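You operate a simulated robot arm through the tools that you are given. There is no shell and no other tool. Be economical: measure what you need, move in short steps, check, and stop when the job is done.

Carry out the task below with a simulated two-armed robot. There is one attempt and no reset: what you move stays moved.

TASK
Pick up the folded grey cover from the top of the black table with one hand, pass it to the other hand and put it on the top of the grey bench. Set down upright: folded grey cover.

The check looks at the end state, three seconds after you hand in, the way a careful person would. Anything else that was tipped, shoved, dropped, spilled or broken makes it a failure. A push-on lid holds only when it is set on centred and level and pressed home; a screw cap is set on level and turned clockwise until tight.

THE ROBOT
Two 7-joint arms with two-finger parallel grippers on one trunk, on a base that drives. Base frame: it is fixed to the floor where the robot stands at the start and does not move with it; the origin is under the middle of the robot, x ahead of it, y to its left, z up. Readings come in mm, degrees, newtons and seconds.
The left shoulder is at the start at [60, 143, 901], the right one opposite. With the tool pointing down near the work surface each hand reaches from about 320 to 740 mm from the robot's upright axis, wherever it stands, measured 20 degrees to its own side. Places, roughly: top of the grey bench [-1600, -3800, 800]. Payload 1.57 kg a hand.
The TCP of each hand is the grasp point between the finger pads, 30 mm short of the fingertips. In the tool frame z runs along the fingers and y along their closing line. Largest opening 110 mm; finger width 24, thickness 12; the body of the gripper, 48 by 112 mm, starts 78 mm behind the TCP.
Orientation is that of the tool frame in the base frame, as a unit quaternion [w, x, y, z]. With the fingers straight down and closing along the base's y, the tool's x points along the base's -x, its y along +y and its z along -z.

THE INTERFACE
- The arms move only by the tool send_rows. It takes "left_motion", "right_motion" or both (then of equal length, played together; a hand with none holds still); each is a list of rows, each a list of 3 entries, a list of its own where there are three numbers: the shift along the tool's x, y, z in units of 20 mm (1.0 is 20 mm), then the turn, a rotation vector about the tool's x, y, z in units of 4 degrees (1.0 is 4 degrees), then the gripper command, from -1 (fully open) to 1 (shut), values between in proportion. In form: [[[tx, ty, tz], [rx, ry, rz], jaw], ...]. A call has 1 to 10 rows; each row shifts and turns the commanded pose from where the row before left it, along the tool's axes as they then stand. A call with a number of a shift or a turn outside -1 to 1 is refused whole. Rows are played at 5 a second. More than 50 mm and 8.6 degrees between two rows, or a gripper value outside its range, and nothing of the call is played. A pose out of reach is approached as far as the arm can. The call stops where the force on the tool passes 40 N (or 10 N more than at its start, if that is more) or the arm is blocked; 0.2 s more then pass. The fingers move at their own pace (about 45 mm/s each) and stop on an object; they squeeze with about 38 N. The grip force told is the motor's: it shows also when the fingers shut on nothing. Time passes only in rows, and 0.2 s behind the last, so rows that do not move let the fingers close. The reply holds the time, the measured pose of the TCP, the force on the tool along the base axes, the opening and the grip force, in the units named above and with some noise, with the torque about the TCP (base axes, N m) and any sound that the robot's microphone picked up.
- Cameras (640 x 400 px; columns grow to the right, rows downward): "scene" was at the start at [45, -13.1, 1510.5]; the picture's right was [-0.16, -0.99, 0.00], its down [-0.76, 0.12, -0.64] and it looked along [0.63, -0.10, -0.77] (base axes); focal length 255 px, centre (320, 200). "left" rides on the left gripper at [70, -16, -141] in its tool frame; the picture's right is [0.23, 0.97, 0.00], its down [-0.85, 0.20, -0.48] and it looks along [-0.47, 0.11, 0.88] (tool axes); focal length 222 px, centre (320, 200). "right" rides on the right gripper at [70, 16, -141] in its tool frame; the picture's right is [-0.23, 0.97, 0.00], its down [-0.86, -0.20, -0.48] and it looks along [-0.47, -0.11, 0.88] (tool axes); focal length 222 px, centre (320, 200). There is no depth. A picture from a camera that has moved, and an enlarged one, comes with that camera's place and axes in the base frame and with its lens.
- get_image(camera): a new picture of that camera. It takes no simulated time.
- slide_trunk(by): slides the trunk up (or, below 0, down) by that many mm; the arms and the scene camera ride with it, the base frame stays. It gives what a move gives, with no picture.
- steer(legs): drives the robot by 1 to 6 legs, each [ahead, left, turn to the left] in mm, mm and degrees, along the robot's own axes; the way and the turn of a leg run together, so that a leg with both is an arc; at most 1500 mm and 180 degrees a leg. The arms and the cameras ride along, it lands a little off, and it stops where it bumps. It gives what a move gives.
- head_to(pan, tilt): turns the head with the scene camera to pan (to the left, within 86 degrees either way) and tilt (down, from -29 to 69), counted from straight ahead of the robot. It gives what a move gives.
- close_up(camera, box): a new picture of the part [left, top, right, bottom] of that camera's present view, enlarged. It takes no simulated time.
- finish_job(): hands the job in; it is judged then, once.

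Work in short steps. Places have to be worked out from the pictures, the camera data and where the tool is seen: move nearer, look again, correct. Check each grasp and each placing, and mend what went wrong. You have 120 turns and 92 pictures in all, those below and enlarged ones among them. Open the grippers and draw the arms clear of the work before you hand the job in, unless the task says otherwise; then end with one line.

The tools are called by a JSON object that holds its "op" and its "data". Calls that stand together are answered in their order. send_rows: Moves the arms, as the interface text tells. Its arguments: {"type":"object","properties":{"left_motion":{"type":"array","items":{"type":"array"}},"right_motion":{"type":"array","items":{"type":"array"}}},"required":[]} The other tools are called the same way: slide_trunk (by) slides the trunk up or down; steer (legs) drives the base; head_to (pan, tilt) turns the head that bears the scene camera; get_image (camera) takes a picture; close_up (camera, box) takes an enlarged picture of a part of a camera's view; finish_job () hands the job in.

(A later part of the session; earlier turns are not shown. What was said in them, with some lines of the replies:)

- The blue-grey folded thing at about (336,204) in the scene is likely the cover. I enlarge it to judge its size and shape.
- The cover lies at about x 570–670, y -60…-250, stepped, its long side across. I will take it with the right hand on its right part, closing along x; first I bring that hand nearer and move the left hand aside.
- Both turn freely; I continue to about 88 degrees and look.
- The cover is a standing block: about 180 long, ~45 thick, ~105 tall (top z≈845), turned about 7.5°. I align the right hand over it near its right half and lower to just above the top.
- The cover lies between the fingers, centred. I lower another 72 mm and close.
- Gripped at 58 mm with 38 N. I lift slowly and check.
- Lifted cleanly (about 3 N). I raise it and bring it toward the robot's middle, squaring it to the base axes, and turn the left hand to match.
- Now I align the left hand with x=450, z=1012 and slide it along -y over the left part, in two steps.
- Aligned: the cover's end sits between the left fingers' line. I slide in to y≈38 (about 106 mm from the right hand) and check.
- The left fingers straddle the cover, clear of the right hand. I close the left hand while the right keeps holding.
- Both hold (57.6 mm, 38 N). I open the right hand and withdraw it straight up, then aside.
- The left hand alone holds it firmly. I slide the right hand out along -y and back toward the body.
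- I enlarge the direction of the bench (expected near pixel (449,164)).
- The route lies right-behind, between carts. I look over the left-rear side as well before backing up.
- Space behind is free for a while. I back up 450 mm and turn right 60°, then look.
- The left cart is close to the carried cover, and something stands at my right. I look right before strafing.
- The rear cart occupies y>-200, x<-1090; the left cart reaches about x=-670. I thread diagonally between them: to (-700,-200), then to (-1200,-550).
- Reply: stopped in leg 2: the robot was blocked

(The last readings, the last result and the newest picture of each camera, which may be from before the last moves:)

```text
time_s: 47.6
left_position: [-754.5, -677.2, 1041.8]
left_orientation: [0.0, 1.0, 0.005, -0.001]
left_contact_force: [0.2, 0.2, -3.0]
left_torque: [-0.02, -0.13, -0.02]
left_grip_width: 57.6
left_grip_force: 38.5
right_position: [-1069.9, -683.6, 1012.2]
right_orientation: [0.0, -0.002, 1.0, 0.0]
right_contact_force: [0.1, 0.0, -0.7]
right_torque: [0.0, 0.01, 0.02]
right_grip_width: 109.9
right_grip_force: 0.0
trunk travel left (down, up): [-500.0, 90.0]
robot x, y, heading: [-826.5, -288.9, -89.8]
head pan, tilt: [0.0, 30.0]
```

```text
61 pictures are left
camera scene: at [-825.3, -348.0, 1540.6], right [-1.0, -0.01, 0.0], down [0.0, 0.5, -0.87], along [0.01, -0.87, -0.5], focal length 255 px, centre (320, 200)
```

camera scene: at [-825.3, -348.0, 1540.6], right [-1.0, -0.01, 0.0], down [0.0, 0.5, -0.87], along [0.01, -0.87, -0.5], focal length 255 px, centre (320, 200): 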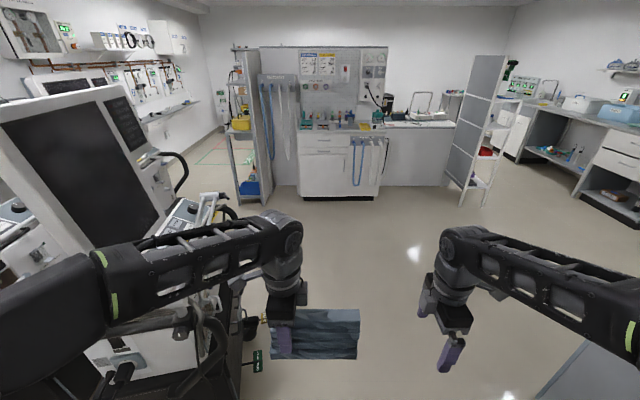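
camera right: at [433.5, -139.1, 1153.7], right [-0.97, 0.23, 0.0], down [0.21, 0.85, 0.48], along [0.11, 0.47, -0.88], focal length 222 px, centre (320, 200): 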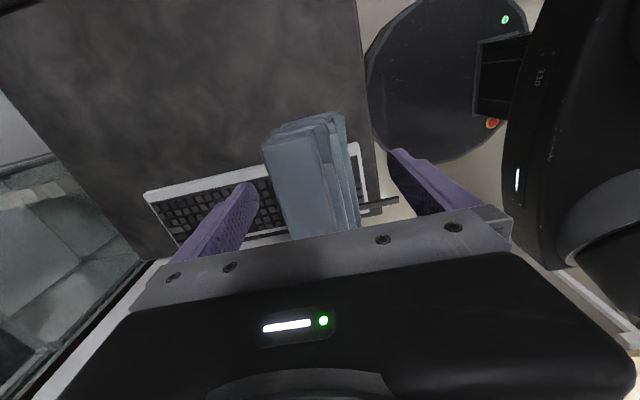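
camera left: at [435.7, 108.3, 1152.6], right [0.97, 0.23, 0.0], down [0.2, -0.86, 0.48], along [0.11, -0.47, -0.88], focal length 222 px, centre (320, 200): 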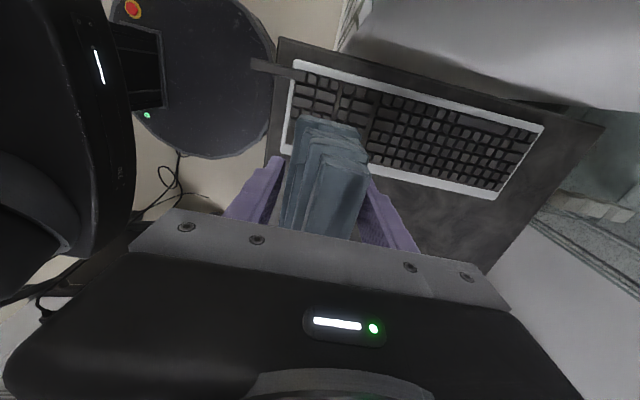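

Blocked at (-826,-288). I look both ways to see what it touches.

{"op": "head_to", "data": {"pan": 60, "tilt": 55}}

{"op": "get_image", "data": {"camera": "scene"}}

{"op": "head_to", "data": {"pan": -80, "tilt": 55}}

{"op": "get_image", "data": {"camera": "scene"}}

```text
time_s: 48.9
left_position: [-752.5, -676.2, 1042.1]
left_orientation: [0.0, 1.0, 0.005, 0.0]
left_contact_force: [-0.3, -0.3, -2.3]
left_torque: [0.0, -0.23, -0.02]
left_grip_width: 58.0
left_grip_force: 38.3
right_position: [-1070.7, -684.3, 1012.0]
right_orientation: [-0.001, -0.001, 1.0, 0.0]
right_contact_force: [1.4, 0.0, -0.5]
right_torque: [0.01, 0.02, 0.02]
right_grip_width: 109.8
right_grip_force: 0.2
trunk travel left (down, up): [-500.0, 90.0]
robot x, y, heading: [-820.7, -285.6, -89.6]
head pan, tilt: [60.0, 55.0]
```

```text
60 pictures are left
camera scene: at [-763.2, -293.1, 1504.6], right [-0.49, -0.87, 0.0], down [-0.71, 0.4, -0.57], along [0.5, -0.28, -0.82], focal length 255 px, centre (320, 200)
```

scene: 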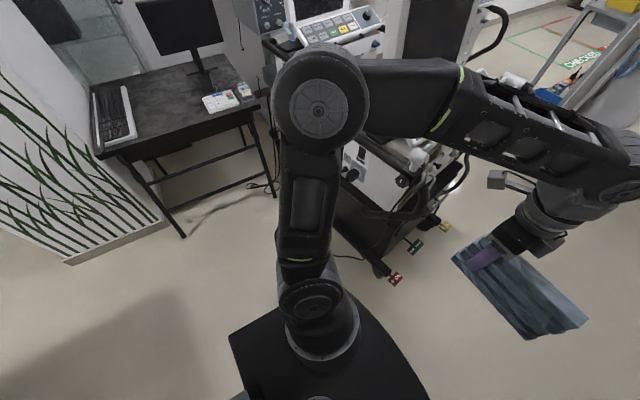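

```text
time_s: 51.2
left_position: [-753.7, -677.3, 1041.6]
left_orientation: [0.0, 1.0, 0.004, 0.001]
left_contact_force: [0.4, -0.8, -2.5]
left_torque: [0.01, -0.19, 0.0]
left_grip_width: 57.8
left_grip_force: 38.3
right_position: [-1071.1, -684.3, 1012.1]
right_orientation: [-0.001, -0.001, 1.0, 0.0]
right_contact_force: [0.2, 0.3, -1.0]
right_torque: [-0.04, -0.02, 0.02]
right_grip_width: 109.9
right_grip_force: 0.0
trunk travel left (down, up): [-500.0, 90.0]
robot x, y, heading: [-819.9, -286.2, -89.5]
head pan, tilt: [-80.0, 55.0]
```

```text
59 pictures are left
camera scene: at [-896.8, -270.6, 1504.6], right [-0.18, 0.98, 0.0], down [0.81, 0.15, -0.57], along [-0.56, -0.1, -0.82], focal length 255 px, centre (320, 200)
```

scene: 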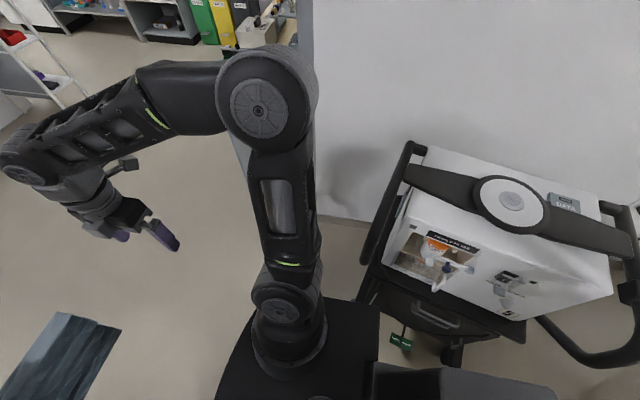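

Likely the base's right-rear corner met the rear cart. I go straight ahead 150 first (the left monitor is still ~130 mm clear of the elbow), then bend right.

{"op": "steer", "data": {"legs": [[150, 0, 0], [150, -120, 0], [200, -300, 0]]}}

{"op": "get_image", "data": {"camera": "scene"}}

```text
time_s: 55.6
left_position: [-1168.4, -1185.0, 1041.4]
left_orientation: [0.0, 1.0, 0.005, 0.0]
left_contact_force: [-0.4, 0.1, -3.2]
left_torque: [0.02, -0.17, 0.0]
left_grip_width: 57.5
left_grip_force: 37.6
right_position: [-1485.3, -1191.4, 1011.6]
right_orientation: [0.0, -0.001, 1.0, 0.0]
right_contact_force: [-1.0, -0.1, -0.5]
right_torque: [0.03, -0.02, -0.01]
right_grip_width: 110.1
right_grip_force: 0.0
trunk travel left (down, up): [-500.0, 90.0]
robot x, y, heading: [-1241.3, -788.6, -89.7]
head pan, tilt: [-80.0, 55.0]
```

```text
58 pictures are left
camera scene: at [-1311.8, -777.5, 1504.6], right [-0.18, 0.98, 0.0], down [0.81, 0.15, -0.57], along [-0.56, -0.1, -0.82], focal length 255 px, centre (320, 200)
```

scene: 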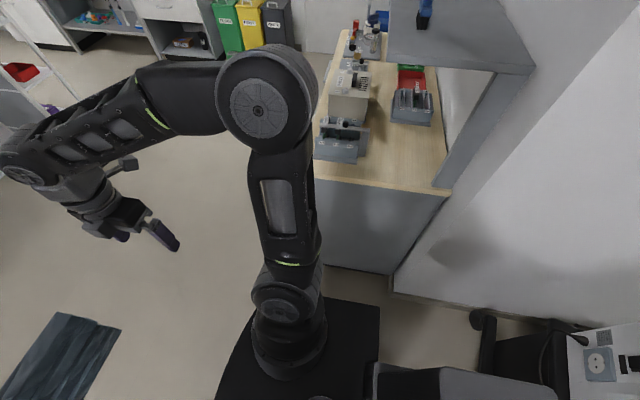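

Through the gap. I look ahead and drive on.

{"op": "head_to", "data": {"pan": 0, "tilt": 35}}

{"op": "get_image", "data": {"camera": "scene"}}

```text
time_s: 57.2
left_position: [-1167.1, -1184.3, 1042.3]
left_orientation: [0.0, 1.0, 0.004, 0.0]
left_contact_force: [0.3, -0.2, -2.3]
left_torque: [0.01, -0.14, -0.02]
left_grip_width: 57.7
left_grip_force: 38.3
right_position: [-1484.4, -1190.9, 1012.4]
right_orientation: [-0.001, -0.001, 1.0, -0.001]
right_contact_force: [0.4, 0.4, -0.4]
right_torque: [-0.01, 0.01, 0.01]
right_grip_width: 109.9
right_grip_force: 0.0
trunk travel left (down, up): [-500.0, 90.0]
robot x, y, heading: [-1240.8, -790.8, -89.6]
head pan, tilt: [0.0, 35.0]
```

```text
57 pictures are left
camera scene: at [-1239.4, -851.9, 1532.8], right [-1.0, -0.01, 0.0], down [0.0, 0.57, -0.82], along [0.01, -0.82, -0.57], focal length 255 px, centre (320, 200)
```

scene: 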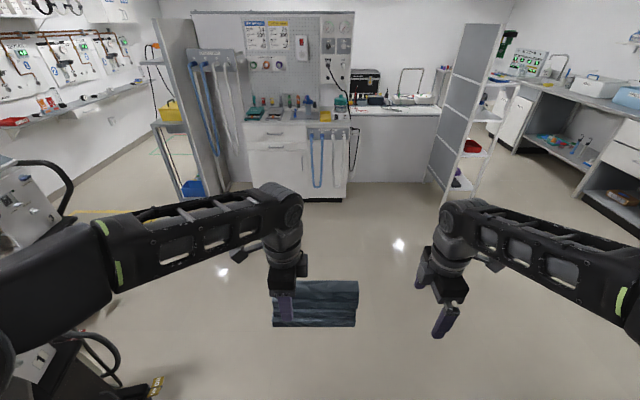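

The way is clear. I drive 1300 ahead, shifting 500 to the right, to face the counter.

{"op": "steer", "data": {"legs": [[500, 0, 0], [900, -550, 0]]}}

{"op": "head_to", "data": {"pan": 10, "tilt": 25}}

{"op": "get_image", "data": {"camera": "scene"}}

```text
time_s: 65.1
left_position: [-1705.5, -2586.5, 1041.5]
left_orientation: [0.0, 1.0, 0.005, 0.001]
left_contact_force: [0.2, -0.7, -2.8]
left_torque: [0.02, -0.17, 0.02]
left_grip_width: 57.6
left_grip_force: 38.3
right_position: [-2023.4, -2595.1, 1011.7]
right_orientation: [0.0, -0.001, 1.0, 0.0]
right_contact_force: [0.1, 0.3, 0.0]
right_torque: [0.03, -0.02, -0.01]
right_grip_width: 109.7
right_grip_force: 0.1
trunk travel left (down, up): [-500.0, 90.0]
robot x, y, heading: [-1776.3, -2198.2, -89.2]
head pan, tilt: [0.0, 35.0]
```

```text
time_s: 65.8
left_position: [-1704.8, -2586.8, 1042.1]
left_orientation: [0.001, 1.0, 0.006, 0.0]
left_contact_force: [-0.1, -1.1, -2.8]
left_torque: [-0.01, -0.16, -0.01]
left_grip_width: 57.4
left_grip_force: 38.0
right_position: [-2021.8, -2594.4, 1010.1]
right_orientation: [0.0, -0.001, 1.0, 0.0]
right_contact_force: [-0.5, 0.3, -0.1]
right_torque: [0.02, -0.02, 0.0]
right_grip_width: 110.1
right_grip_force: 0.1
trunk travel left (down, up): [-500.0, 90.0]
robot x, y, heading: [-1781.0, -2192.4, -89.6]
head pan, tilt: [10.0, 25.0]
```

```text
56 pictures are left
camera scene: at [-1761.9, -2257.1, 1548.6], right [-0.98, -0.18, 0.0], down [-0.08, 0.42, -0.91], along [0.17, -0.89, -0.42], focal length 255 px, centre (320, 200)
```

scene: 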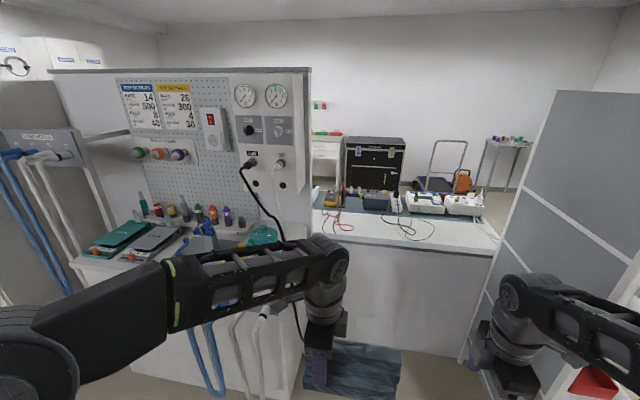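

{"op": "close_up", "data": {"camera": "scene", "box": [290, 120, 530, 270]}}

```text
2.67 times, centred on (410, 195) of scene
camera zoom: at [-1761.9, -2257.1, 1548.6], right [-0.98, -0.18, 0.0], down [-0.08, 0.42, -0.91], along [0.17, -0.89, -0.42], focal length 679 px, centre (80, 213)
```

zoom: 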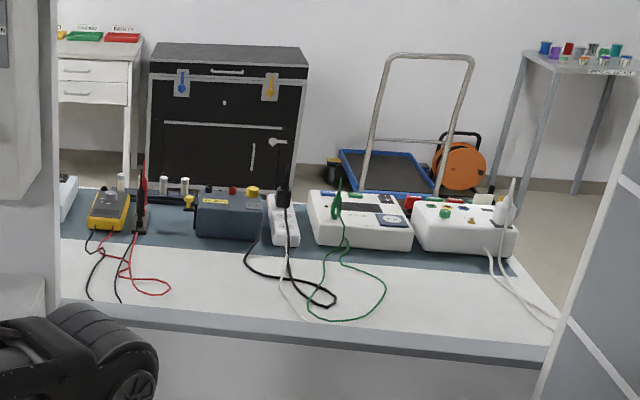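

This is the bench (top spans roughly x -700…-2500, y -3370…-4000). A free front strip lies at x≈-1740…-1960, y≈-3390…-3480, between the red and black cords. I approach and look again.

{"op": "steer", "data": {"legs": [[400, -175, 9]]}}

{"op": "head_to", "data": {"pan": 5, "tilt": 40}}

{"op": "get_image", "data": {"camera": "scene"}}

{"op": "get_image", "data": {"camera": "left"}}

```text
time_s: 68.5
left_position: [-1784.1, -2985.8, 1041.5]
left_orientation: [-0.001, 0.996, 0.084, 0.001]
left_contact_force: [-0.2, 0.3, -3.7]
left_torque: [0.05, -0.16, -0.04]
left_grip_width: 57.7
left_grip_force: 38.4
right_position: [-2096.2, -3044.2, 1010.5]
right_orientation: [0.0, -0.08, 0.997, 0.001]
right_contact_force: [0.7, -0.1, 0.0]
right_torque: [0.04, 0.0, 0.03]
right_grip_width: 110.3
right_grip_force: 0.1
trunk travel left (down, up): [-500.0, 90.0]
robot x, y, heading: [-1914.1, -2614.1, -80.5]
head pan, tilt: [10.0, 25.0]
```

```text
time_s: 69.3
left_position: [-1783.8, -2986.5, 1041.3]
left_orientation: [0.0, 0.997, 0.083, 0.001]
left_contact_force: [-1.2, -0.1, -2.7]
left_torque: [0.05, -0.14, 0.02]
left_grip_width: 57.7
left_grip_force: 38.3
right_position: [-2096.0, -3043.1, 1012.3]
right_orientation: [-0.001, -0.079, 0.997, 0.0]
right_contact_force: [0.7, 0.7, -1.1]
right_torque: [0.01, 0.0, -0.01]
right_grip_width: 110.1
right_grip_force: 0.0
trunk travel left (down, up): [-500.0, 90.0]
robot x, y, heading: [-1913.2, -2608.4, -80.6]
head pan, tilt: [5.0, 40.0]
```

```text
54 pictures are left
camera scene: at [-1900.5, -2665.1, 1525.4], right [-0.97, -0.25, 0.0], down [-0.16, 0.62, -0.77], along [0.19, -0.74, -0.64], focal length 255 px, centre (320, 200)
```

scene: 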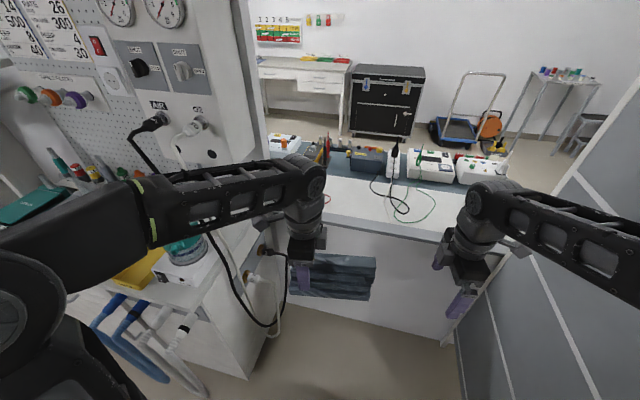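

```text
53 pictures are left
camera left: at [-1717.3, -2957.7, 1182.5], right [0.39, -0.92, 0.0], down [-0.81, -0.34, 0.48], along [-0.44, -0.18, -0.88], focal length 222 px, centre (320, 200)
```

left: 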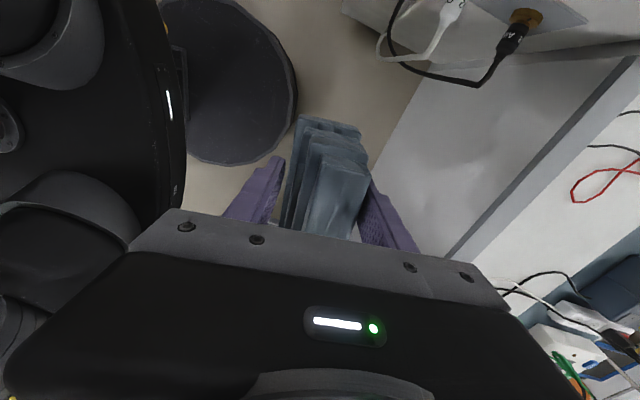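

Bench top z≈800, front edge y≈-3368; target strip is free. The equipment panel on the left reaches x≈-1509 at y≈-3333, so I raise the trunk for clearance and drive a bit nearer.

{"op": "slide_trunk", "data": {"by": 80}}

{"op": "steer", "data": {"legs": [[200, -50, 0]]}}

{"op": "get_image", "data": {"camera": "scene"}}

```text
time_s: 70.5
left_position: [-1785.7, -2986.1, 1121.3]
left_orientation: [0.0, 0.996, 0.084, 0.0]
left_contact_force: [-0.1, 0.1, -2.6]
left_torque: [0.04, -0.18, -0.03]
left_grip_width: 57.5
left_grip_force: 38.3
right_position: [-2096.1, -3043.2, 1091.8]
right_orientation: [0.0, -0.079, 0.997, 0.0]
right_contact_force: [0.6, 0.2, 0.1]
right_torque: [-0.03, 0.03, 0.0]
right_grip_width: 110.1
right_grip_force: 0.1
trunk travel left (down, up): [-580.0, 10.0]
robot x, y, heading: [-1917.7, -2610.4, -80.2]
head pan, tilt: [5.0, 40.0]
```

```text
time_s: 72.1
left_position: [-1802.5, -3193.5, 1121.2]
left_orientation: [-0.001, 0.997, 0.082, 0.0]
left_contact_force: [0.1, -0.9, -4.0]
left_torque: [0.05, -0.2, 0.01]
left_grip_width: 57.7
left_grip_force: 37.9
right_position: [-2113.6, -3249.0, 1092.1]
right_orientation: [0.0, -0.078, 0.997, 0.001]
right_contact_force: [0.5, -0.1, 1.1]
right_torque: [0.06, 0.0, 0.0]
right_grip_width: 110.0
right_grip_force: 0.1
trunk travel left (down, up): [-580.0, 10.0]
robot x, y, heading: [-1933.9, -2818.6, -80.5]
head pan, tilt: [5.0, 40.0]
```

```text
52 pictures are left
camera scene: at [-1917.5, -2872.9, 1605.2], right [-0.97, -0.25, 0.0], down [-0.16, 0.62, -0.77], along [0.19, -0.74, -0.64], focal length 255 px, centre (320, 200)
```

scene: 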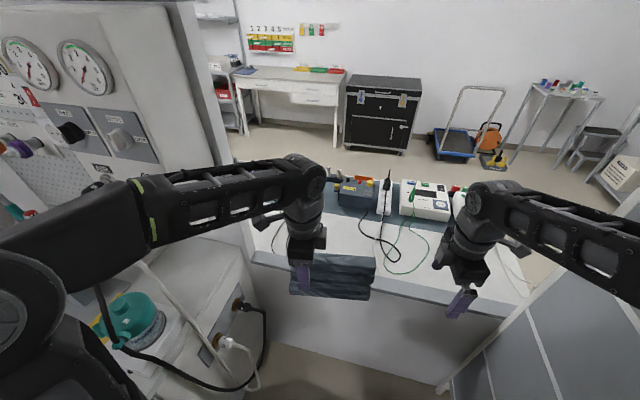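

Clear. I extend the left arm forward about 190 mm at height and check.

{"op": "send_rows", "data": {"left_motion": [[[-0.15, 0.95, 0], [0, 0, 0], 1], [[-0.15, 0.95, 0], [0, 0, 0], 1], [[-0.15, 0.95, 0], [0, 0, 0], 1], [[-0.15, 0.95, 0], [0, 0, 0], 1], [[-0.15, 0.95, 0], [0, 0, 0], 1], [[-0.15, 0.95, 0], [0, 0, 0], 1], [[-0.15, 0.95, 0], [0, 0, 0], 1], [[-0.15, 0.95, 0], [0, 0, 0], 1], [[-0.15, 0.95, 0], [0, 0, 0], 1], [[-0.15, 0.95, 0], [0, 0, 0], 1]]}}

{"op": "send_rows", "data": {"left_motion": [[[-0.1, 0.7, 0], [0, 0, 0], 1], [[-0.1, 0.7, 0], [0, 0, 0], 1], [[-0.1, 0.5, 0], [0, 0, 0], 1], [[0, 0, 0], [0, 0, 0.8], 1], [[0, 0, 0], [0, 0, 0.8], 1], [[0, 0, 0], [0, 0, 0.8], 1], [[0, 0, 0], [0, 0, 0], 1]]}}

{"op": "get_image", "data": {"camera": "scene"}}

{"op": "get_image", "data": {"camera": "left"}}

```text
time_s: 74.3
left_position: [-1800.8, -3357.1, 1120.8]
left_orientation: [0.001, 0.997, 0.082, 0.0]
left_contact_force: [-0.2, -0.6, -2.7]
left_torque: [0.02, -0.15, 0.0]
left_grip_width: 57.6
left_grip_force: 37.7
left hand out of reach, approached as far as the arm can: row 9, 10
right_position: [-2113.7, -3248.6, 1091.6]
right_orientation: [0.0, -0.079, 0.997, 0.0]
right_contact_force: [0.7, -1.3, 0.0]
right_torque: [0.01, 0.0, 0.0]
right_grip_width: 110.1
right_grip_force: 0.1
trunk travel left (down, up): [-580.0, 10.0]
robot x, y, heading: [-1931.6, -2817.5, -80.6]
head pan, tilt: [5.0, 40.0]
```

```text
time_s: 75.9
left_position: [-1801.2, -3355.5, 1122.1]
left_orientation: [0.0, 1.0, -0.002, 0.0]
left_contact_force: [0.7, 0.2, -3.5]
left_torque: [-0.01, -0.15, -0.02]
left_grip_width: 57.9
left_grip_force: 37.9
left hand out of reach, approached as far as the arm can: row 1, 2, 3
right_position: [-2114.1, -3248.2, 1092.6]
right_orientation: [0.0, -0.079, 0.997, 0.0]
right_contact_force: [0.5, 0.4, 0.5]
right_torque: [-0.01, 0.02, -0.01]
right_grip_width: 109.8
right_grip_force: 0.1
trunk travel left (down, up): [-580.0, 10.0]
robot x, y, heading: [-1934.1, -2819.3, -80.4]
head pan, tilt: [5.0, 40.0]
```

```text
51 pictures are left
camera scene: at [-1917.4, -2871.5, 1605.3], right [-0.97, -0.25, 0.0], down [-0.16, 0.62, -0.77], along [0.19, -0.74, -0.64], focal length 255 px, centre (320, 200)
```

scene: 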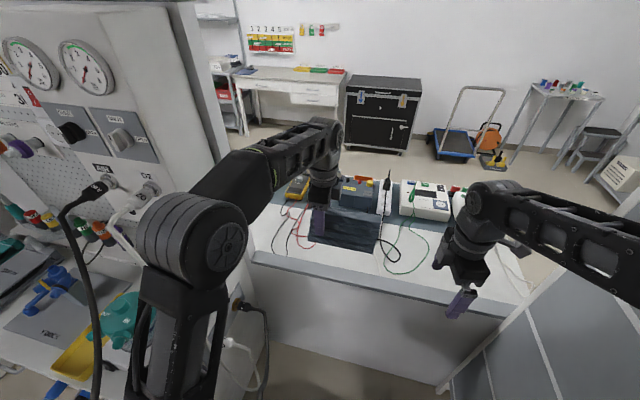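

```text
50 pictures are left
camera left: at [-1730.2, -3338.9, 1262.1], right [0.22, -0.97, 0.0], down [-0.86, -0.2, 0.48], along [-0.47, -0.11, -0.88], focal length 222 px, centre (320, 200)
```

left: 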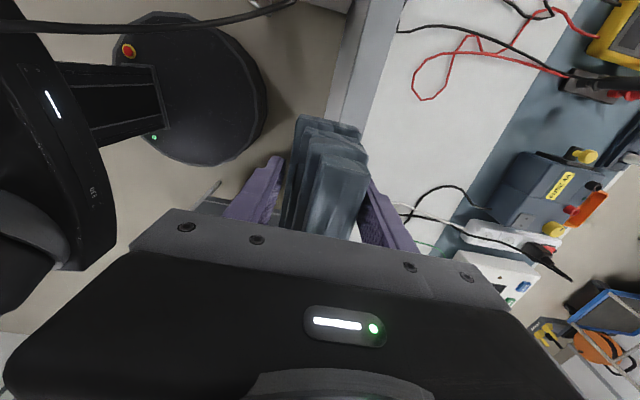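

At this height the reach ends at y≈-3356. I lower the hand to z≈980 (bottom still ~100 above the bench), which brings reach, and check where it lands.

{"op": "send_rows", "data": {"left_motion": [[[0, 0, 0.7], [0, 0, 0], 1], [[0, 0, 0.7], [0, 0, 0], 1], [[0, 0, 0.7], [0, 0, 0], 1], [[0, 0, 0.7], [0, 0, 0], 1], [[0, 0, 0.7], [0, 0, 0], 1], [[0, 0, 0.7], [0, 0, 0], 1], [[0, 0, 0.7], [0, 0, 0], 1], [[0, 0, 0.7], [0, 0, 0], 1], [[0, 0, 0.7], [0, 0, 0], 1], [[0, 0, 0.7], [0, 0, 0], 1]]}}

{"op": "get_image", "data": {"camera": "left"}}

{"op": "get_image", "data": {"camera": "scene"}}

```text
time_s: 78.1
left_position: [-1799.6, -3355.5, 981.8]
left_orientation: [-0.001, 1.0, -0.002, 0.0]
left_contact_force: [0.2, 0.6, -3.1]
left_torque: [0.0, -0.14, 0.0]
left_grip_width: 57.8
left_grip_force: 37.8
right_position: [-2112.5, -3248.5, 1091.8]
right_orientation: [0.0, -0.079, 0.997, 0.001]
right_contact_force: [0.5, 0.5, 0.6]
right_torque: [0.01, 0.0, 0.01]
right_grip_width: 110.2
right_grip_force: 0.0
trunk travel left (down, up): [-580.0, 10.0]
robot x, y, heading: [-1931.5, -2814.9, -80.6]
head pan, tilt: [5.0, 40.0]
```

```text
49 pictures are left
camera left: at [-1729.7, -3339.4, 1121.8], right [0.22, -0.97, 0.0], down [-0.86, -0.2, 0.48], along [-0.47, -0.11, -0.88], focal length 222 px, centre (320, 200)
```

left: 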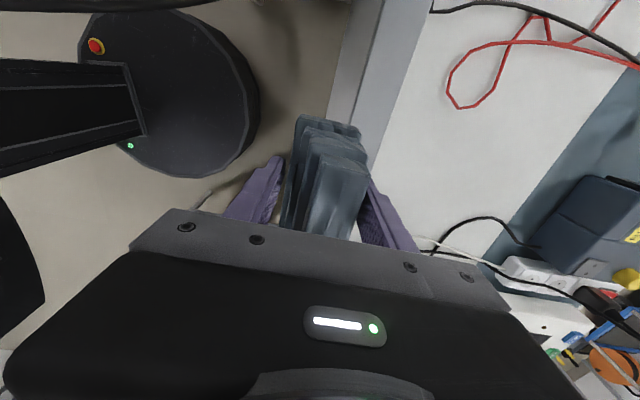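

```text
48 pictures are left
camera scene: at [-1917.3, -2871.7, 1605.3], right [-0.97, -0.25, 0.0], down [-0.16, 0.62, -0.77], along [0.19, -0.74, -0.64], focal length 255 px, centre (320, 200)
```

scene: 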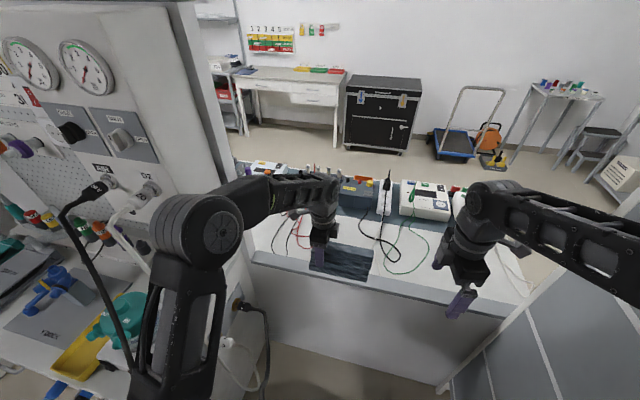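

My edge estimates disagree between views, so I enlarge the present ones.

{"op": "close_up", "data": {"camera": "scene", "box": [240, 170, 440, 295]}}

{"op": "close_up", "data": {"camera": "left", "box": [270, 0, 510, 150]}}

```text
3.20 times, centred on (340, 232) of scene
camera zoom: at [-1917.3, -2871.7, 1605.3], right [-0.97, -0.25, 0.0], down [-0.16, 0.62, -0.77], along [0.19, -0.74, -0.64], focal length 815 px, centre (256, 96)
```

zoom: 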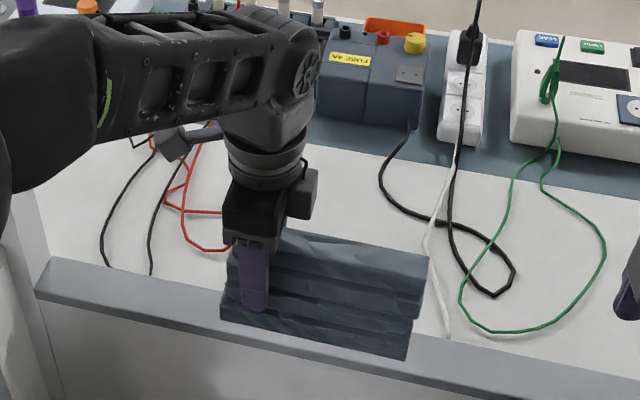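

```text
2.67 times, centred on (390, 75) of left
camera zoom: at [-1729.7, -3339.4, 1121.8], right [0.22, -0.97, 0.0], down [-0.86, -0.2, 0.48], along [-0.47, -0.11, -0.88], focal length 592 px, centre (133, 533)
```

zoom: 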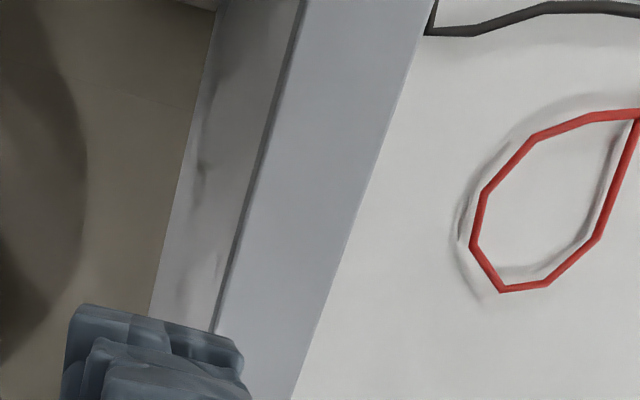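

The top has a grey border strip (y≈-3385…-3435), then the free white area; cords bound it at x≈-1735 and ≈-1975. I want the cover's centre at about (-1850,-3475). I drive 60 ahead for reach.

{"op": "steer", "data": {"legs": [[60, 0, 0]]}}

{"op": "send_rows", "data": {"left_motion": [[[0, 0.75, 0], [0, 0, 0], 1], [[0, 0.75, 0], [0, 0, 0], 1], [[0, 0.75, 0.5], [0, 0, 0], 1], [[0, 0.75, 0.5], [0, 0, 0], 1], [[0, 0, 0.5], [0, 0, 0], 1], [[0, 0, 0], [0, 0, 0], 1]]}}

{"op": "get_image", "data": {"camera": "left"}}

{"op": "get_image", "data": {"camera": "scene"}}

```text
time_s: 79.0
left_position: [-1789.9, -3416.3, 981.2]
left_orientation: [-0.002, 1.0, -0.002, 0.0]
left_contact_force: [0.6, -1.1, -2.4]
left_torque: [0.0, -0.18, -0.01]
left_grip_width: 57.7
left_grip_force: 37.8
right_position: [-2103.2, -3309.1, 1090.3]
right_orientation: [0.001, -0.079, 0.997, 0.001]
right_contact_force: [0.1, -0.7, -0.2]
right_torque: [0.06, -0.02, 0.01]
right_grip_width: 110.2
right_grip_force: 0.1
trunk travel left (down, up): [-580.0, 10.0]
robot x, y, heading: [-1923.6, -2876.4, -80.7]
head pan, tilt: [5.0, 40.0]
```

```text
time_s: 80.5
left_position: [-1791.6, -3475.2, 950.0]
left_orientation: [-0.001, 1.0, -0.001, 0.001]
left_contact_force: [-0.3, -0.2, -3.0]
left_torque: [0.01, -0.15, 0.01]
left_grip_width: 57.6
left_grip_force: 37.7
right_position: [-2104.0, -3308.1, 1091.9]
right_orientation: [0.0, -0.078, 0.997, 0.0]
right_contact_force: [0.4, -0.6, -0.4]
right_torque: [0.02, 0.01, -0.01]
right_grip_width: 110.1
right_grip_force: 0.0
trunk travel left (down, up): [-580.0, 10.0]
robot x, y, heading: [-1926.2, -2874.8, -80.6]
head pan, tilt: [5.0, 40.0]
```

```text
45 pictures are left
camera left: at [-1720.1, -3458.2, 1091.5], right [0.22, -0.97, 0.0], down [-0.86, -0.2, 0.48], along [-0.47, -0.11, -0.88], focal length 222 px, centre (320, 200)
```

left: 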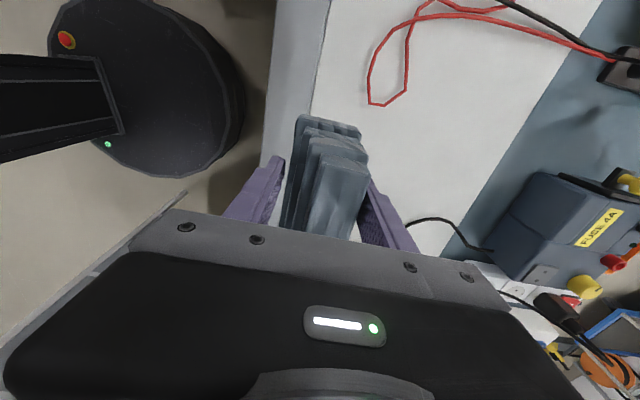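

```text
44 pictures are left
camera scene: at [-1907.7, -2930.6, 1605.3], right [-0.97, -0.25, 0.0], down [-0.16, 0.62, -0.77], along [0.19, -0.74, -0.64], focal length 255 px, centre (320, 200)
```

scene: 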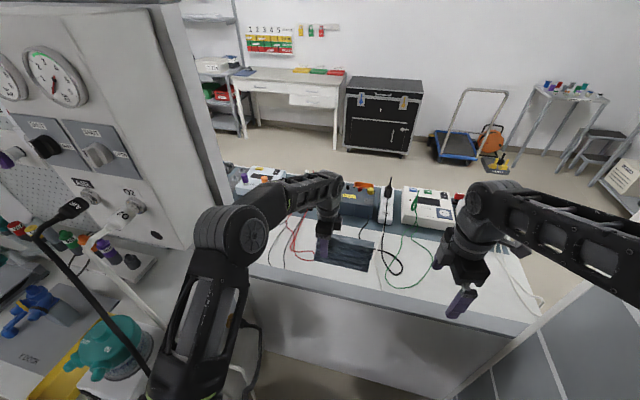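

On target; I nudge 12 mm further from the edge strip and lower toward the expected contact at TCP z≈875.

{"op": "send_rows", "data": {"left_motion": [[[0, 0.6, 0], [0, 0, 0], 1], [[0, 0, 0.5], [0, 0, 0], 1], [[0, 0, 0.5], [0, 0, 0], 1], [[0, 0, 0.5], [0, 0, 0], 1], [[0, 0, 0.5], [0, 0, 0], 1], [[0, 0, 0.3], [0, 0, 0], 1], [[0, 0, 0.3], [0, 0, 0], 1], [[0, 0, 0], [0, 0, 0], 1]]}}

{"op": "close_up", "data": {"camera": "scene", "box": [240, 170, 440, 295]}}

{"op": "get_image", "data": {"camera": "left"}}

```text
time_s: 82.2
left_position: [-1792.1, -3486.8, 899.0]
left_orientation: [0.0, 1.0, -0.001, 0.001]
left_contact_force: [-1.0, 0.4, -2.2]
left_torque: [0.02, -0.14, 0.03]
left_grip_width: 57.6
left_grip_force: 37.8
right_position: [-2104.0, -3307.3, 1092.1]
right_orientation: [0.0, -0.078, 0.997, 0.001]
right_contact_force: [0.9, -1.6, 0.0]
right_torque: [-0.03, 0.03, 0.03]
right_grip_width: 109.9
right_grip_force: 0.0
trunk travel left (down, up): [-580.0, 10.0]
robot x, y, heading: [-1925.4, -2874.7, -80.8]
head pan, tilt: [5.0, 40.0]
```

```text
3.20 times, centred on (340, 232) of scene
camera zoom: at [-1907.7, -2930.5, 1605.3], right [-0.97, -0.25, 0.0], down [-0.16, 0.62, -0.77], along [0.19, -0.74, -0.64], focal length 815 px, centre (256, 96)
```

zoom: 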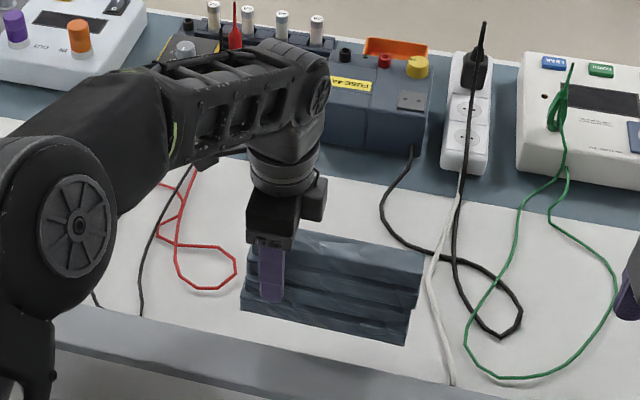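

```text
42 pictures are left
camera left: at [-1720.3, -3469.9, 1040.0], right [0.22, -0.97, 0.0], down [-0.86, -0.2, 0.48], along [-0.47, -0.11, -0.88], focal length 222 px, centre (320, 200)
```

left: 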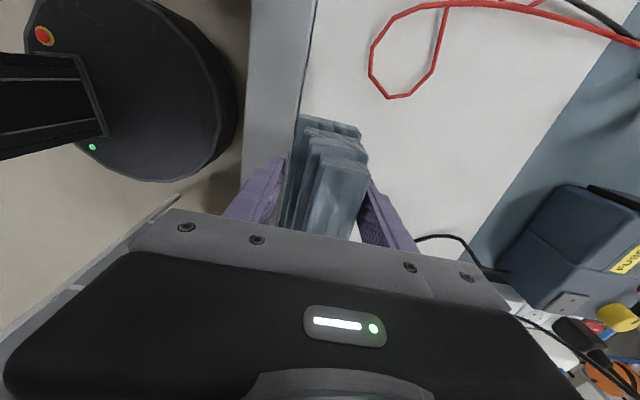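

Clear of the cords. I lower in 5 mm steps until contact.

{"op": "send_rows", "data": {"left_motion": [[[0, 0, 0.25], [0, 0, 0], 1], [[0, 0, 0.25], [0, 0, 0], 1], [[0, 0, 0.25], [0, 0, 0], 1], [[0, 0, 0], [0, 0, 0], 1]]}}

{"op": "send_rows", "data": {"left_motion": [[[0, 0, 0.2], [0, 0, 0], 1], [[0, 0, 0.2], [0, 0, 0], 1], [[0, 0, 0], [0, 0, 0], 1]]}}

```text
time_s: 83.2
left_position: [-1791.1, -3486.0, 883.8]
left_orientation: [-0.001, 1.0, -0.002, 0.001]
left_contact_force: [-0.3, -0.2, -2.4]
left_torque: [-0.02, -0.19, -0.01]
left_grip_width: 57.8
left_grip_force: 38.3
right_position: [-2104.2, -3309.2, 1091.5]
right_orientation: [-0.001, -0.078, 0.997, 0.002]
right_contact_force: [0.4, 0.5, -0.8]
right_torque: [0.06, 0.01, 0.06]
right_grip_width: 110.1
right_grip_force: 0.1
trunk travel left (down, up): [-580.0, 10.0]
robot x, y, heading: [-1921.1, -2876.7, -80.5]
head pan, tilt: [5.0, 40.0]
```

```text
time_s: 84.0
left_position: [-1790.7, -3486.7, 875.3]
left_orientation: [0.0, 1.0, -0.002, 0.001]
left_contact_force: [-0.2, -0.3, -2.8]
left_torque: [0.0, -0.16, -0.01]
left_grip_width: 57.5
left_grip_force: 38.3
right_position: [-2103.1, -3308.4, 1091.0]
right_orientation: [0.0, -0.078, 0.997, 0.0]
right_contact_force: [-1.0, -0.2, 0.8]
right_torque: [-0.03, 0.03, -0.01]
right_grip_width: 110.0
right_grip_force: 0.1
trunk travel left (down, up): [-580.0, 10.0]
robot x, y, heading: [-1924.2, -2875.3, -80.5]
head pan, tilt: [5.0, 40.0]
```

No contact yet at 875; I continue in 3 mm steps.

{"op": "send_rows", "data": {"left_motion": [[[0, 0, 0.15], [0, 0, 0], 1], [[0, 0, 0.15], [0, 0, 0], 1], [[0, 0, 0.15], [0, 0, 0], 1], [[0, 0, 0], [0, 0, 0], 1]]}}

{"op": "close_up", "data": {"camera": "scene", "box": [260, 200, 420, 300]}}

```text
time_s: 85.0
left_position: [-1792.0, -3488.2, 867.6]
left_orientation: [0.0, 1.0, -0.002, 0.001]
left_contact_force: [0.6, 0.9, -2.6]
left_torque: [-0.03, -0.16, 0.0]
left_grip_width: 57.8
left_grip_force: 38.4
right_position: [-2103.5, -3308.0, 1091.0]
right_orientation: [0.0, -0.078, 0.997, -0.001]
right_contact_force: [0.1, 0.3, -0.2]
right_torque: [0.0, 0.0, 0.01]
right_grip_width: 110.1
right_grip_force: 0.0
trunk travel left (down, up): [-580.0, 10.0]
robot x, y, heading: [-1921.6, -2873.1, -80.5]
head pan, tilt: [5.0, 40.0]
```

```text
4.00 times, centred on (340, 250) of scene
camera zoom: at [-1907.7, -2930.6, 1605.3], right [-0.97, -0.25, 0.0], down [-0.16, 0.62, -0.77], along [0.19, -0.74, -0.64], focal length 1018 px, centre (240, 0)
```

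zoom: 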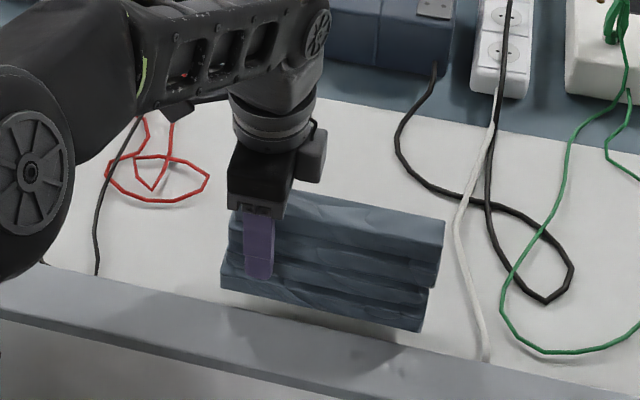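

A shadow gap remains; the top is a little lower than reckoned. I continue down.

{"op": "send_rows", "data": {"left_motion": [[[0, 0, 0.2], [0, 0, 0], 1], [[0, 0, 0.2], [0, 0, 0], 1], [[0, 0, 0.2], [0, 0, 0], 1], [[0, 0, 0.2], [0, 0, 0], 1], [[0, 0, 0], [0, 0, 0], 1]]}}

{"op": "close_up", "data": {"camera": "scene", "box": [260, 200, 420, 300]}}

```text
time_s: 86.2
left_position: [-1790.5, -3487.0, 851.1]
left_orientation: [0.001, 1.0, -0.002, 0.001]
left_contact_force: [0.0, -0.2, -3.3]
left_torque: [-0.03, -0.13, 0.01]
left_grip_width: 57.5
left_grip_force: 38.1
right_position: [-2103.9, -3307.7, 1092.5]
right_orientation: [0.0, -0.079, 0.997, 0.0]
right_contact_force: [0.4, -0.2, -0.5]
right_torque: [0.01, -0.03, -0.02]
right_grip_width: 109.9
right_grip_force: 0.0
trunk travel left (down, up): [-580.0, 10.0]
robot x, y, heading: [-1928.1, -2875.9, -80.6]
head pan, tilt: [5.0, 40.0]
```

```text
4.00 times, centred on (340, 250) of scene
camera zoom: at [-1907.7, -2930.6, 1605.3], right [-0.97, -0.25, 0.0], down [-0.16, 0.62, -0.77], along [0.19, -0.74, -0.64], focal length 1018 px, centre (240, 0)
```

zoom: 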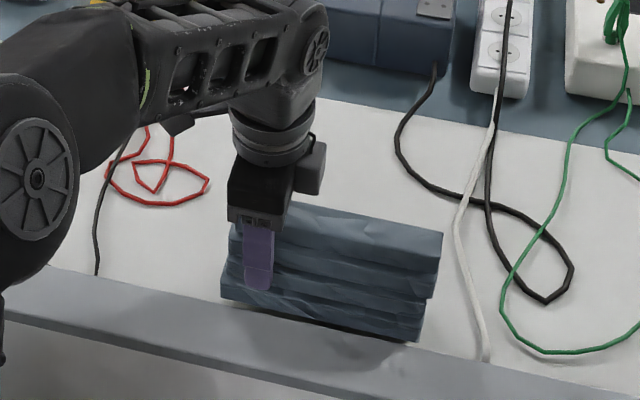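

The front foot would come close to the border strip, so I shift 16 mm further in and keep lowering.

{"op": "send_rows", "data": {"left_motion": [[[0, 0.5, 0], [0, 0, 0], 1], [[0, 0.4, 0], [0, 0, 0], 1], [[0, 0, 0.2], [0, 0, 0], 1], [[0, 0, 0.2], [0, 0, 0], 1], [[0, 0, 0], [0, 0, 0], 1]]}}

{"op": "send_rows", "data": {"left_motion": [[[0, 0, 0.15], [0, 0, 0], 1], [[0, 0, 0.15], [0, 0, 0], 1], [[0, 0, 0], [0, 0, 0], 1]]}}

{"op": "close_up", "data": {"camera": "scene", "box": [260, 200, 420, 300]}}

```text
time_s: 87.5
left_position: [-1790.9, -3503.5, 841.7]
left_orientation: [-0.001, 1.0, -0.001, 0.001]
left_contact_force: [-0.2, 0.0, -3.3]
left_torque: [-0.02, -0.16, 0.0]
left_grip_width: 57.6
left_grip_force: 37.9
right_position: [-2104.1, -3308.2, 1092.2]
right_orientation: [0.001, -0.078, 0.997, 0.0]
right_contact_force: [0.2, -0.8, 0.7]
right_torque: [0.0, -0.01, 0.03]
right_grip_width: 110.3
right_grip_force: 0.1
trunk travel left (down, up): [-580.0, 10.0]
robot x, y, heading: [-1924.3, -2878.4, -80.7]
head pan, tilt: [5.0, 40.0]
```

```text
time_s: 88.2
left_position: [-1791.2, -3504.7, 837.4]
left_orientation: [0.0, 1.0, -0.002, 0.0]
left_contact_force: [0.8, 0.0, 1.7]
left_torque: [0.08, 0.47, -0.11]
left_grip_width: 57.8
left_grip_force: 38.2
right_position: [-2103.0, -3307.4, 1091.9]
right_orientation: [-0.001, -0.078, 0.997, 0.0]
right_contact_force: [-0.5, -0.3, 0.2]
right_torque: [-0.01, 0.02, 0.0]
right_grip_width: 110.0
right_grip_force: 0.0
trunk travel left (down, up): [-580.0, 10.0]
robot x, y, heading: [-1923.1, -2878.1, -80.5]
head pan, tilt: [5.0, 40.0]
```

```text
4.00 times, centred on (340, 250) of scene
camera zoom: at [-1907.6, -2930.1, 1605.4], right [-0.97, -0.25, 0.0], down [-0.16, 0.62, -0.77], along [0.19, -0.74, -0.64], focal length 1018 px, centre (240, 0)
```

zoom: 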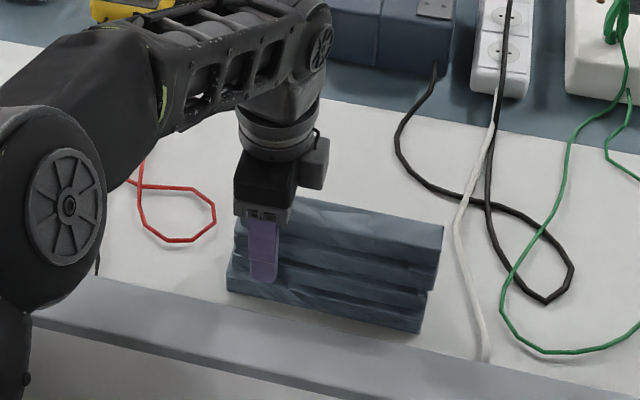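

Contact has begun (force up 5 N, right end first). I press 2–3 mm more to settle it level.

{"op": "send_rows", "data": {"left_motion": [[[0, 0, 0.1], [0, 0, 0], 1], [[0, 0, 0.05], [0, 0, 0], 1], [[0, 0, 0], [0, 0, 0], 1]]}}

```text
time_s: 89.0
left_position: [-1791.0, -3505.3, 835.5]
left_orientation: [0.002, 1.0, -0.001, 0.001]
left_contact_force: [3.4, 1.8, 17.0]
left_torque: [0.63, 1.16, -0.16]
left_grip_width: 57.4
left_grip_force: 37.8
right_position: [-2102.7, -3305.2, 1092.5]
right_orientation: [0.0, -0.078, 0.997, 0.0]
right_contact_force: [0.6, -0.2, -0.4]
right_torque: [-0.02, -0.01, 0.0]
right_grip_width: 110.0
right_grip_force: 0.1
trunk travel left (down, up): [-580.0, 10.0]
robot x, y, heading: [-1923.1, -2875.2, -80.5]
head pan, tilt: [5.0, 40.0]
```

Firm contact; I ease 1 mm up and open the hand.

{"op": "send_rows", "data": {"left_motion": [[[0, 0, -0.06], [0, 0, 0], 1], [[0, 0, 0], [0, 0, 0], 0.3], [[0, 0, 0], [0, 0, 0], -0.3], [[0, 0, 0], [0, 0, 0], -1], [[0, 0, 0], [0, 0, 0], -1], [[0, 0, 0], [0, 0, 0], -1], [[0, 0, 0], [0, 0, 0], -1], [[0, 0, 0], [0, 0, 0], -1]]}}

{"op": "get_image", "data": {"camera": "left"}}

{"op": "close_up", "data": {"camera": "scene", "box": [260, 200, 420, 300]}}

```text
time_s: 90.8
left_position: [-1790.3, -3504.6, 834.8]
left_orientation: [0.0, 1.0, -0.002, 0.001]
left_contact_force: [0.3, 0.0, 0.1]
left_torque: [0.01, 0.0, 0.01]
left_grip_width: 109.9
left_grip_force: 0.0
right_position: [-2103.3, -3308.2, 1091.8]
right_orientation: [0.0, -0.079, 0.997, 0.0]
right_contact_force: [-0.5, 0.1, -0.3]
right_torque: [0.0, -0.01, 0.01]
right_grip_width: 109.9
right_grip_force: 0.1
trunk travel left (down, up): [-580.0, 10.0]
robot x, y, heading: [-1923.0, -2876.0, -80.6]
head pan, tilt: [5.0, 40.0]
```

```text
38 pictures are left
camera left: at [-1720.2, -3488.0, 976.2], right [0.22, -0.97, 0.0], down [-0.86, -0.2, 0.48], along [-0.47, -0.11, -0.88], focal length 222 px, centre (320, 200)
```

left: 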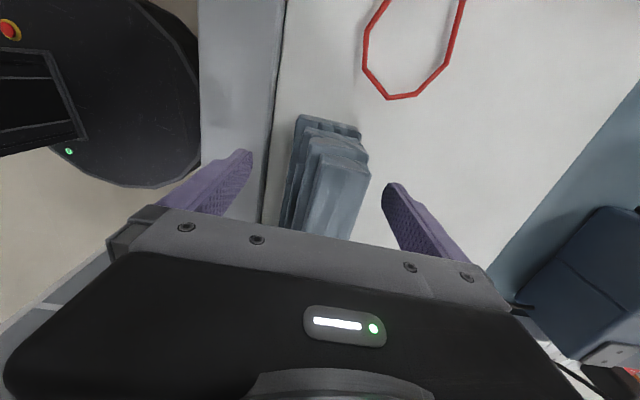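

```text
4.00 times, centred on (340, 250) of scene
camera zoom: at [-1907.7, -2930.4, 1605.3], right [-0.97, -0.25, 0.0], down [-0.16, 0.62, -0.77], along [0.19, -0.74, -0.64], focal length 1018 px, centre (240, 0)
```

zoom: 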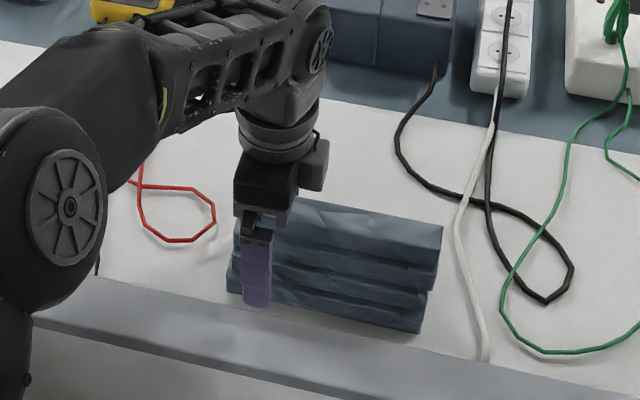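

Standing, entirely on the top, and released. I lift the hand straight up well clear, then check.

{"op": "send_rows", "data": {"left_motion": [[[0, 0, -0.6], [0, 0, 0], -1], [[0, 0, -0.8], [0, 0, 0], -1], [[0, 0, -0.8], [0, 0, 0], -1], [[0, 0, -0.8], [0, 0, 0], -1], [[0, 0, -0.8], [0, 0, 0], -1], [[0, 0, -0.8], [0, 0, 0], -1], [[0, 0, -0.8], [0, 0, 0], -1], [[0, 0, -0.8], [0, 0, 0], -1], [[0, -0.8, -0.6], [0, 0, 0], -1], [[0, -0.8, -0.6], [0, 0, 0], -1]]}}

{"op": "send_rows", "data": {"left_motion": [[[0, -0.9, 0], [0, 0, 0], -1], [[0, -0.9, 0], [0, 0, 0], -1], [[0, -0.9, 0], [0, 0, 0], -1], [[0, -0.9, 0], [0, 0, 0], -1], [[0, -0.9, 0], [0, 0, 0], -1], [[0, -0.9, 0], [0, 0, 0], -1], [[0, -0.9, 0], [0, 0, 0], -1], [[0, -0.9, 0], [0, 0, 0], -1]]}}

{"op": "get_image", "data": {"camera": "scene"}}

{"op": "close_up", "data": {"camera": "scene", "box": [260, 190, 420, 290]}}

```text
time_s: 93.0
left_position: [-1792.0, -3472.5, 984.2]
left_orientation: [-0.001, 1.0, -0.002, 0.0]
left_contact_force: [0.2, -0.6, 0.1]
left_torque: [0.01, 0.02, 0.0]
left_grip_width: 110.2
left_grip_force: 0.1
right_position: [-2104.0, -3307.3, 1092.3]
right_orientation: [0.0, -0.078, 0.997, 0.0]
right_contact_force: [0.3, 0.1, -0.1]
right_torque: [0.03, 0.03, 0.03]
right_grip_width: 110.0
right_grip_force: 0.0
trunk travel left (down, up): [-580.0, 10.0]
robot x, y, heading: [-1925.8, -2875.2, -80.7]
head pan, tilt: [5.0, 40.0]
```

```text
time_s: 94.8
left_position: [-1789.3, -3327.3, 983.8]
left_orientation: [0.0, 1.0, -0.001, 0.0]
left_contact_force: [0.5, -0.3, 0.1]
left_torque: [0.01, -0.01, 0.0]
left_grip_width: 109.8
left_grip_force: 0.1
right_position: [-2104.4, -3306.6, 1092.6]
right_orientation: [0.0, -0.079, 0.997, 0.0]
right_contact_force: [0.0, -0.1, 0.2]
right_torque: [0.0, -0.02, -0.03]
right_grip_width: 110.0
right_grip_force: 0.0
trunk travel left (down, up): [-580.0, 10.0]
robot x, y, heading: [-1921.7, -2874.3, -80.6]
head pan, tilt: [5.0, 40.0]
```

```text
36 pictures are left
camera scene: at [-1907.6, -2929.8, 1605.3], right [-0.97, -0.25, 0.0], down [-0.16, 0.62, -0.77], along [0.19, -0.74, -0.64], focal length 255 px, centre (320, 200)
```

scene: 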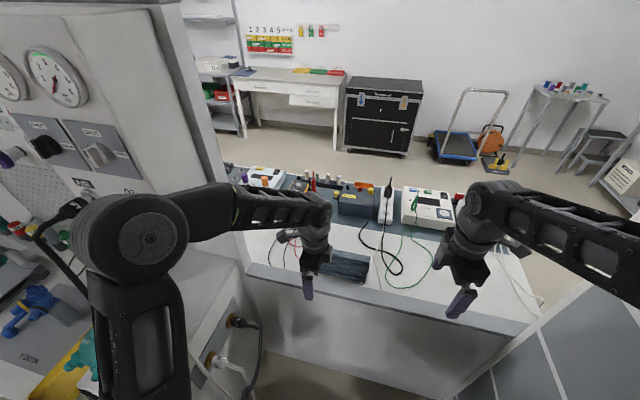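

```text
4.00 times, centred on (340, 240) of scene
camera zoom: at [-1907.6, -2929.8, 1605.3], right [-0.97, -0.25, 0.0], down [-0.16, 0.62, -0.77], along [0.19, -0.74, -0.64], focal length 1018 px, centre (240, 40)
```

zoom: 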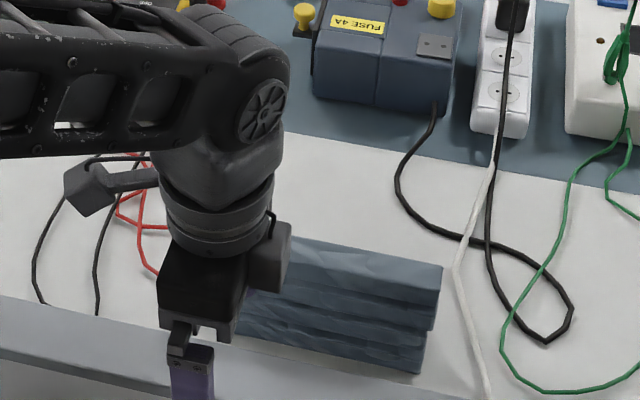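

The cover stands squarely on the bench and everything else looks untouched. I back the robot off along the way it came and take a last look.

{"op": "steer", "data": {"legs": [[-250, 0, 0]]}}

{"op": "close_up", "data": {"camera": "scene", "box": [220, 100, 480, 262]}}

```text
time_s: 96.7
left_position: [-1829.6, -3081.5, 984.5]
left_orientation: [0.0, 1.0, -0.002, 0.001]
left_contact_force: [-0.6, 0.5, 1.0]
left_torque: [-0.02, 0.02, 0.01]
left_grip_width: 110.0
left_grip_force: 0.0
right_position: [-2144.9, -3060.4, 1092.4]
right_orientation: [-0.001, -0.079, 0.997, 0.0]
right_contact_force: [-0.8, 0.3, 0.2]
right_torque: [-0.03, 0.0, -0.03]
right_grip_width: 109.9
right_grip_force: 0.0
trunk travel left (down, up): [-580.0, 10.0]
robot x, y, heading: [-1965.6, -2628.6, -80.6]
head pan, tilt: [5.0, 40.0]
```

```text
2.46 times, centred on (350, 181) of scene
camera zoom: at [-1948.5, -2682.4, 1605.4], right [-0.97, -0.25, 0.0], down [-0.16, 0.62, -0.77], along [0.19, -0.74, -0.64], focal length 627 px, centre (246, 247)
```

zoom: 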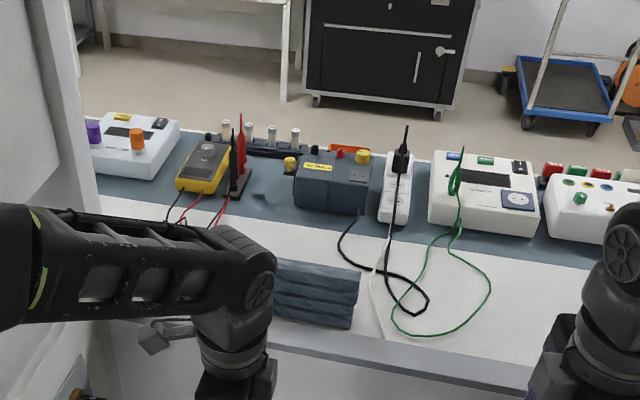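

The cover stands upright on the bench, the hands are open and clear; I hand in.

{"op": "finish_job", "data": {}}

```text
The job is handed in.
```

The folded grey cover was picked up from the black table with the right hand, passed to the left, and set down upright on the grey bench, clear of the cords and instruments. On the drive over, the base was stopped by contact once, probably with the cart behind it. I didn't go back to check whether the cart had moved.
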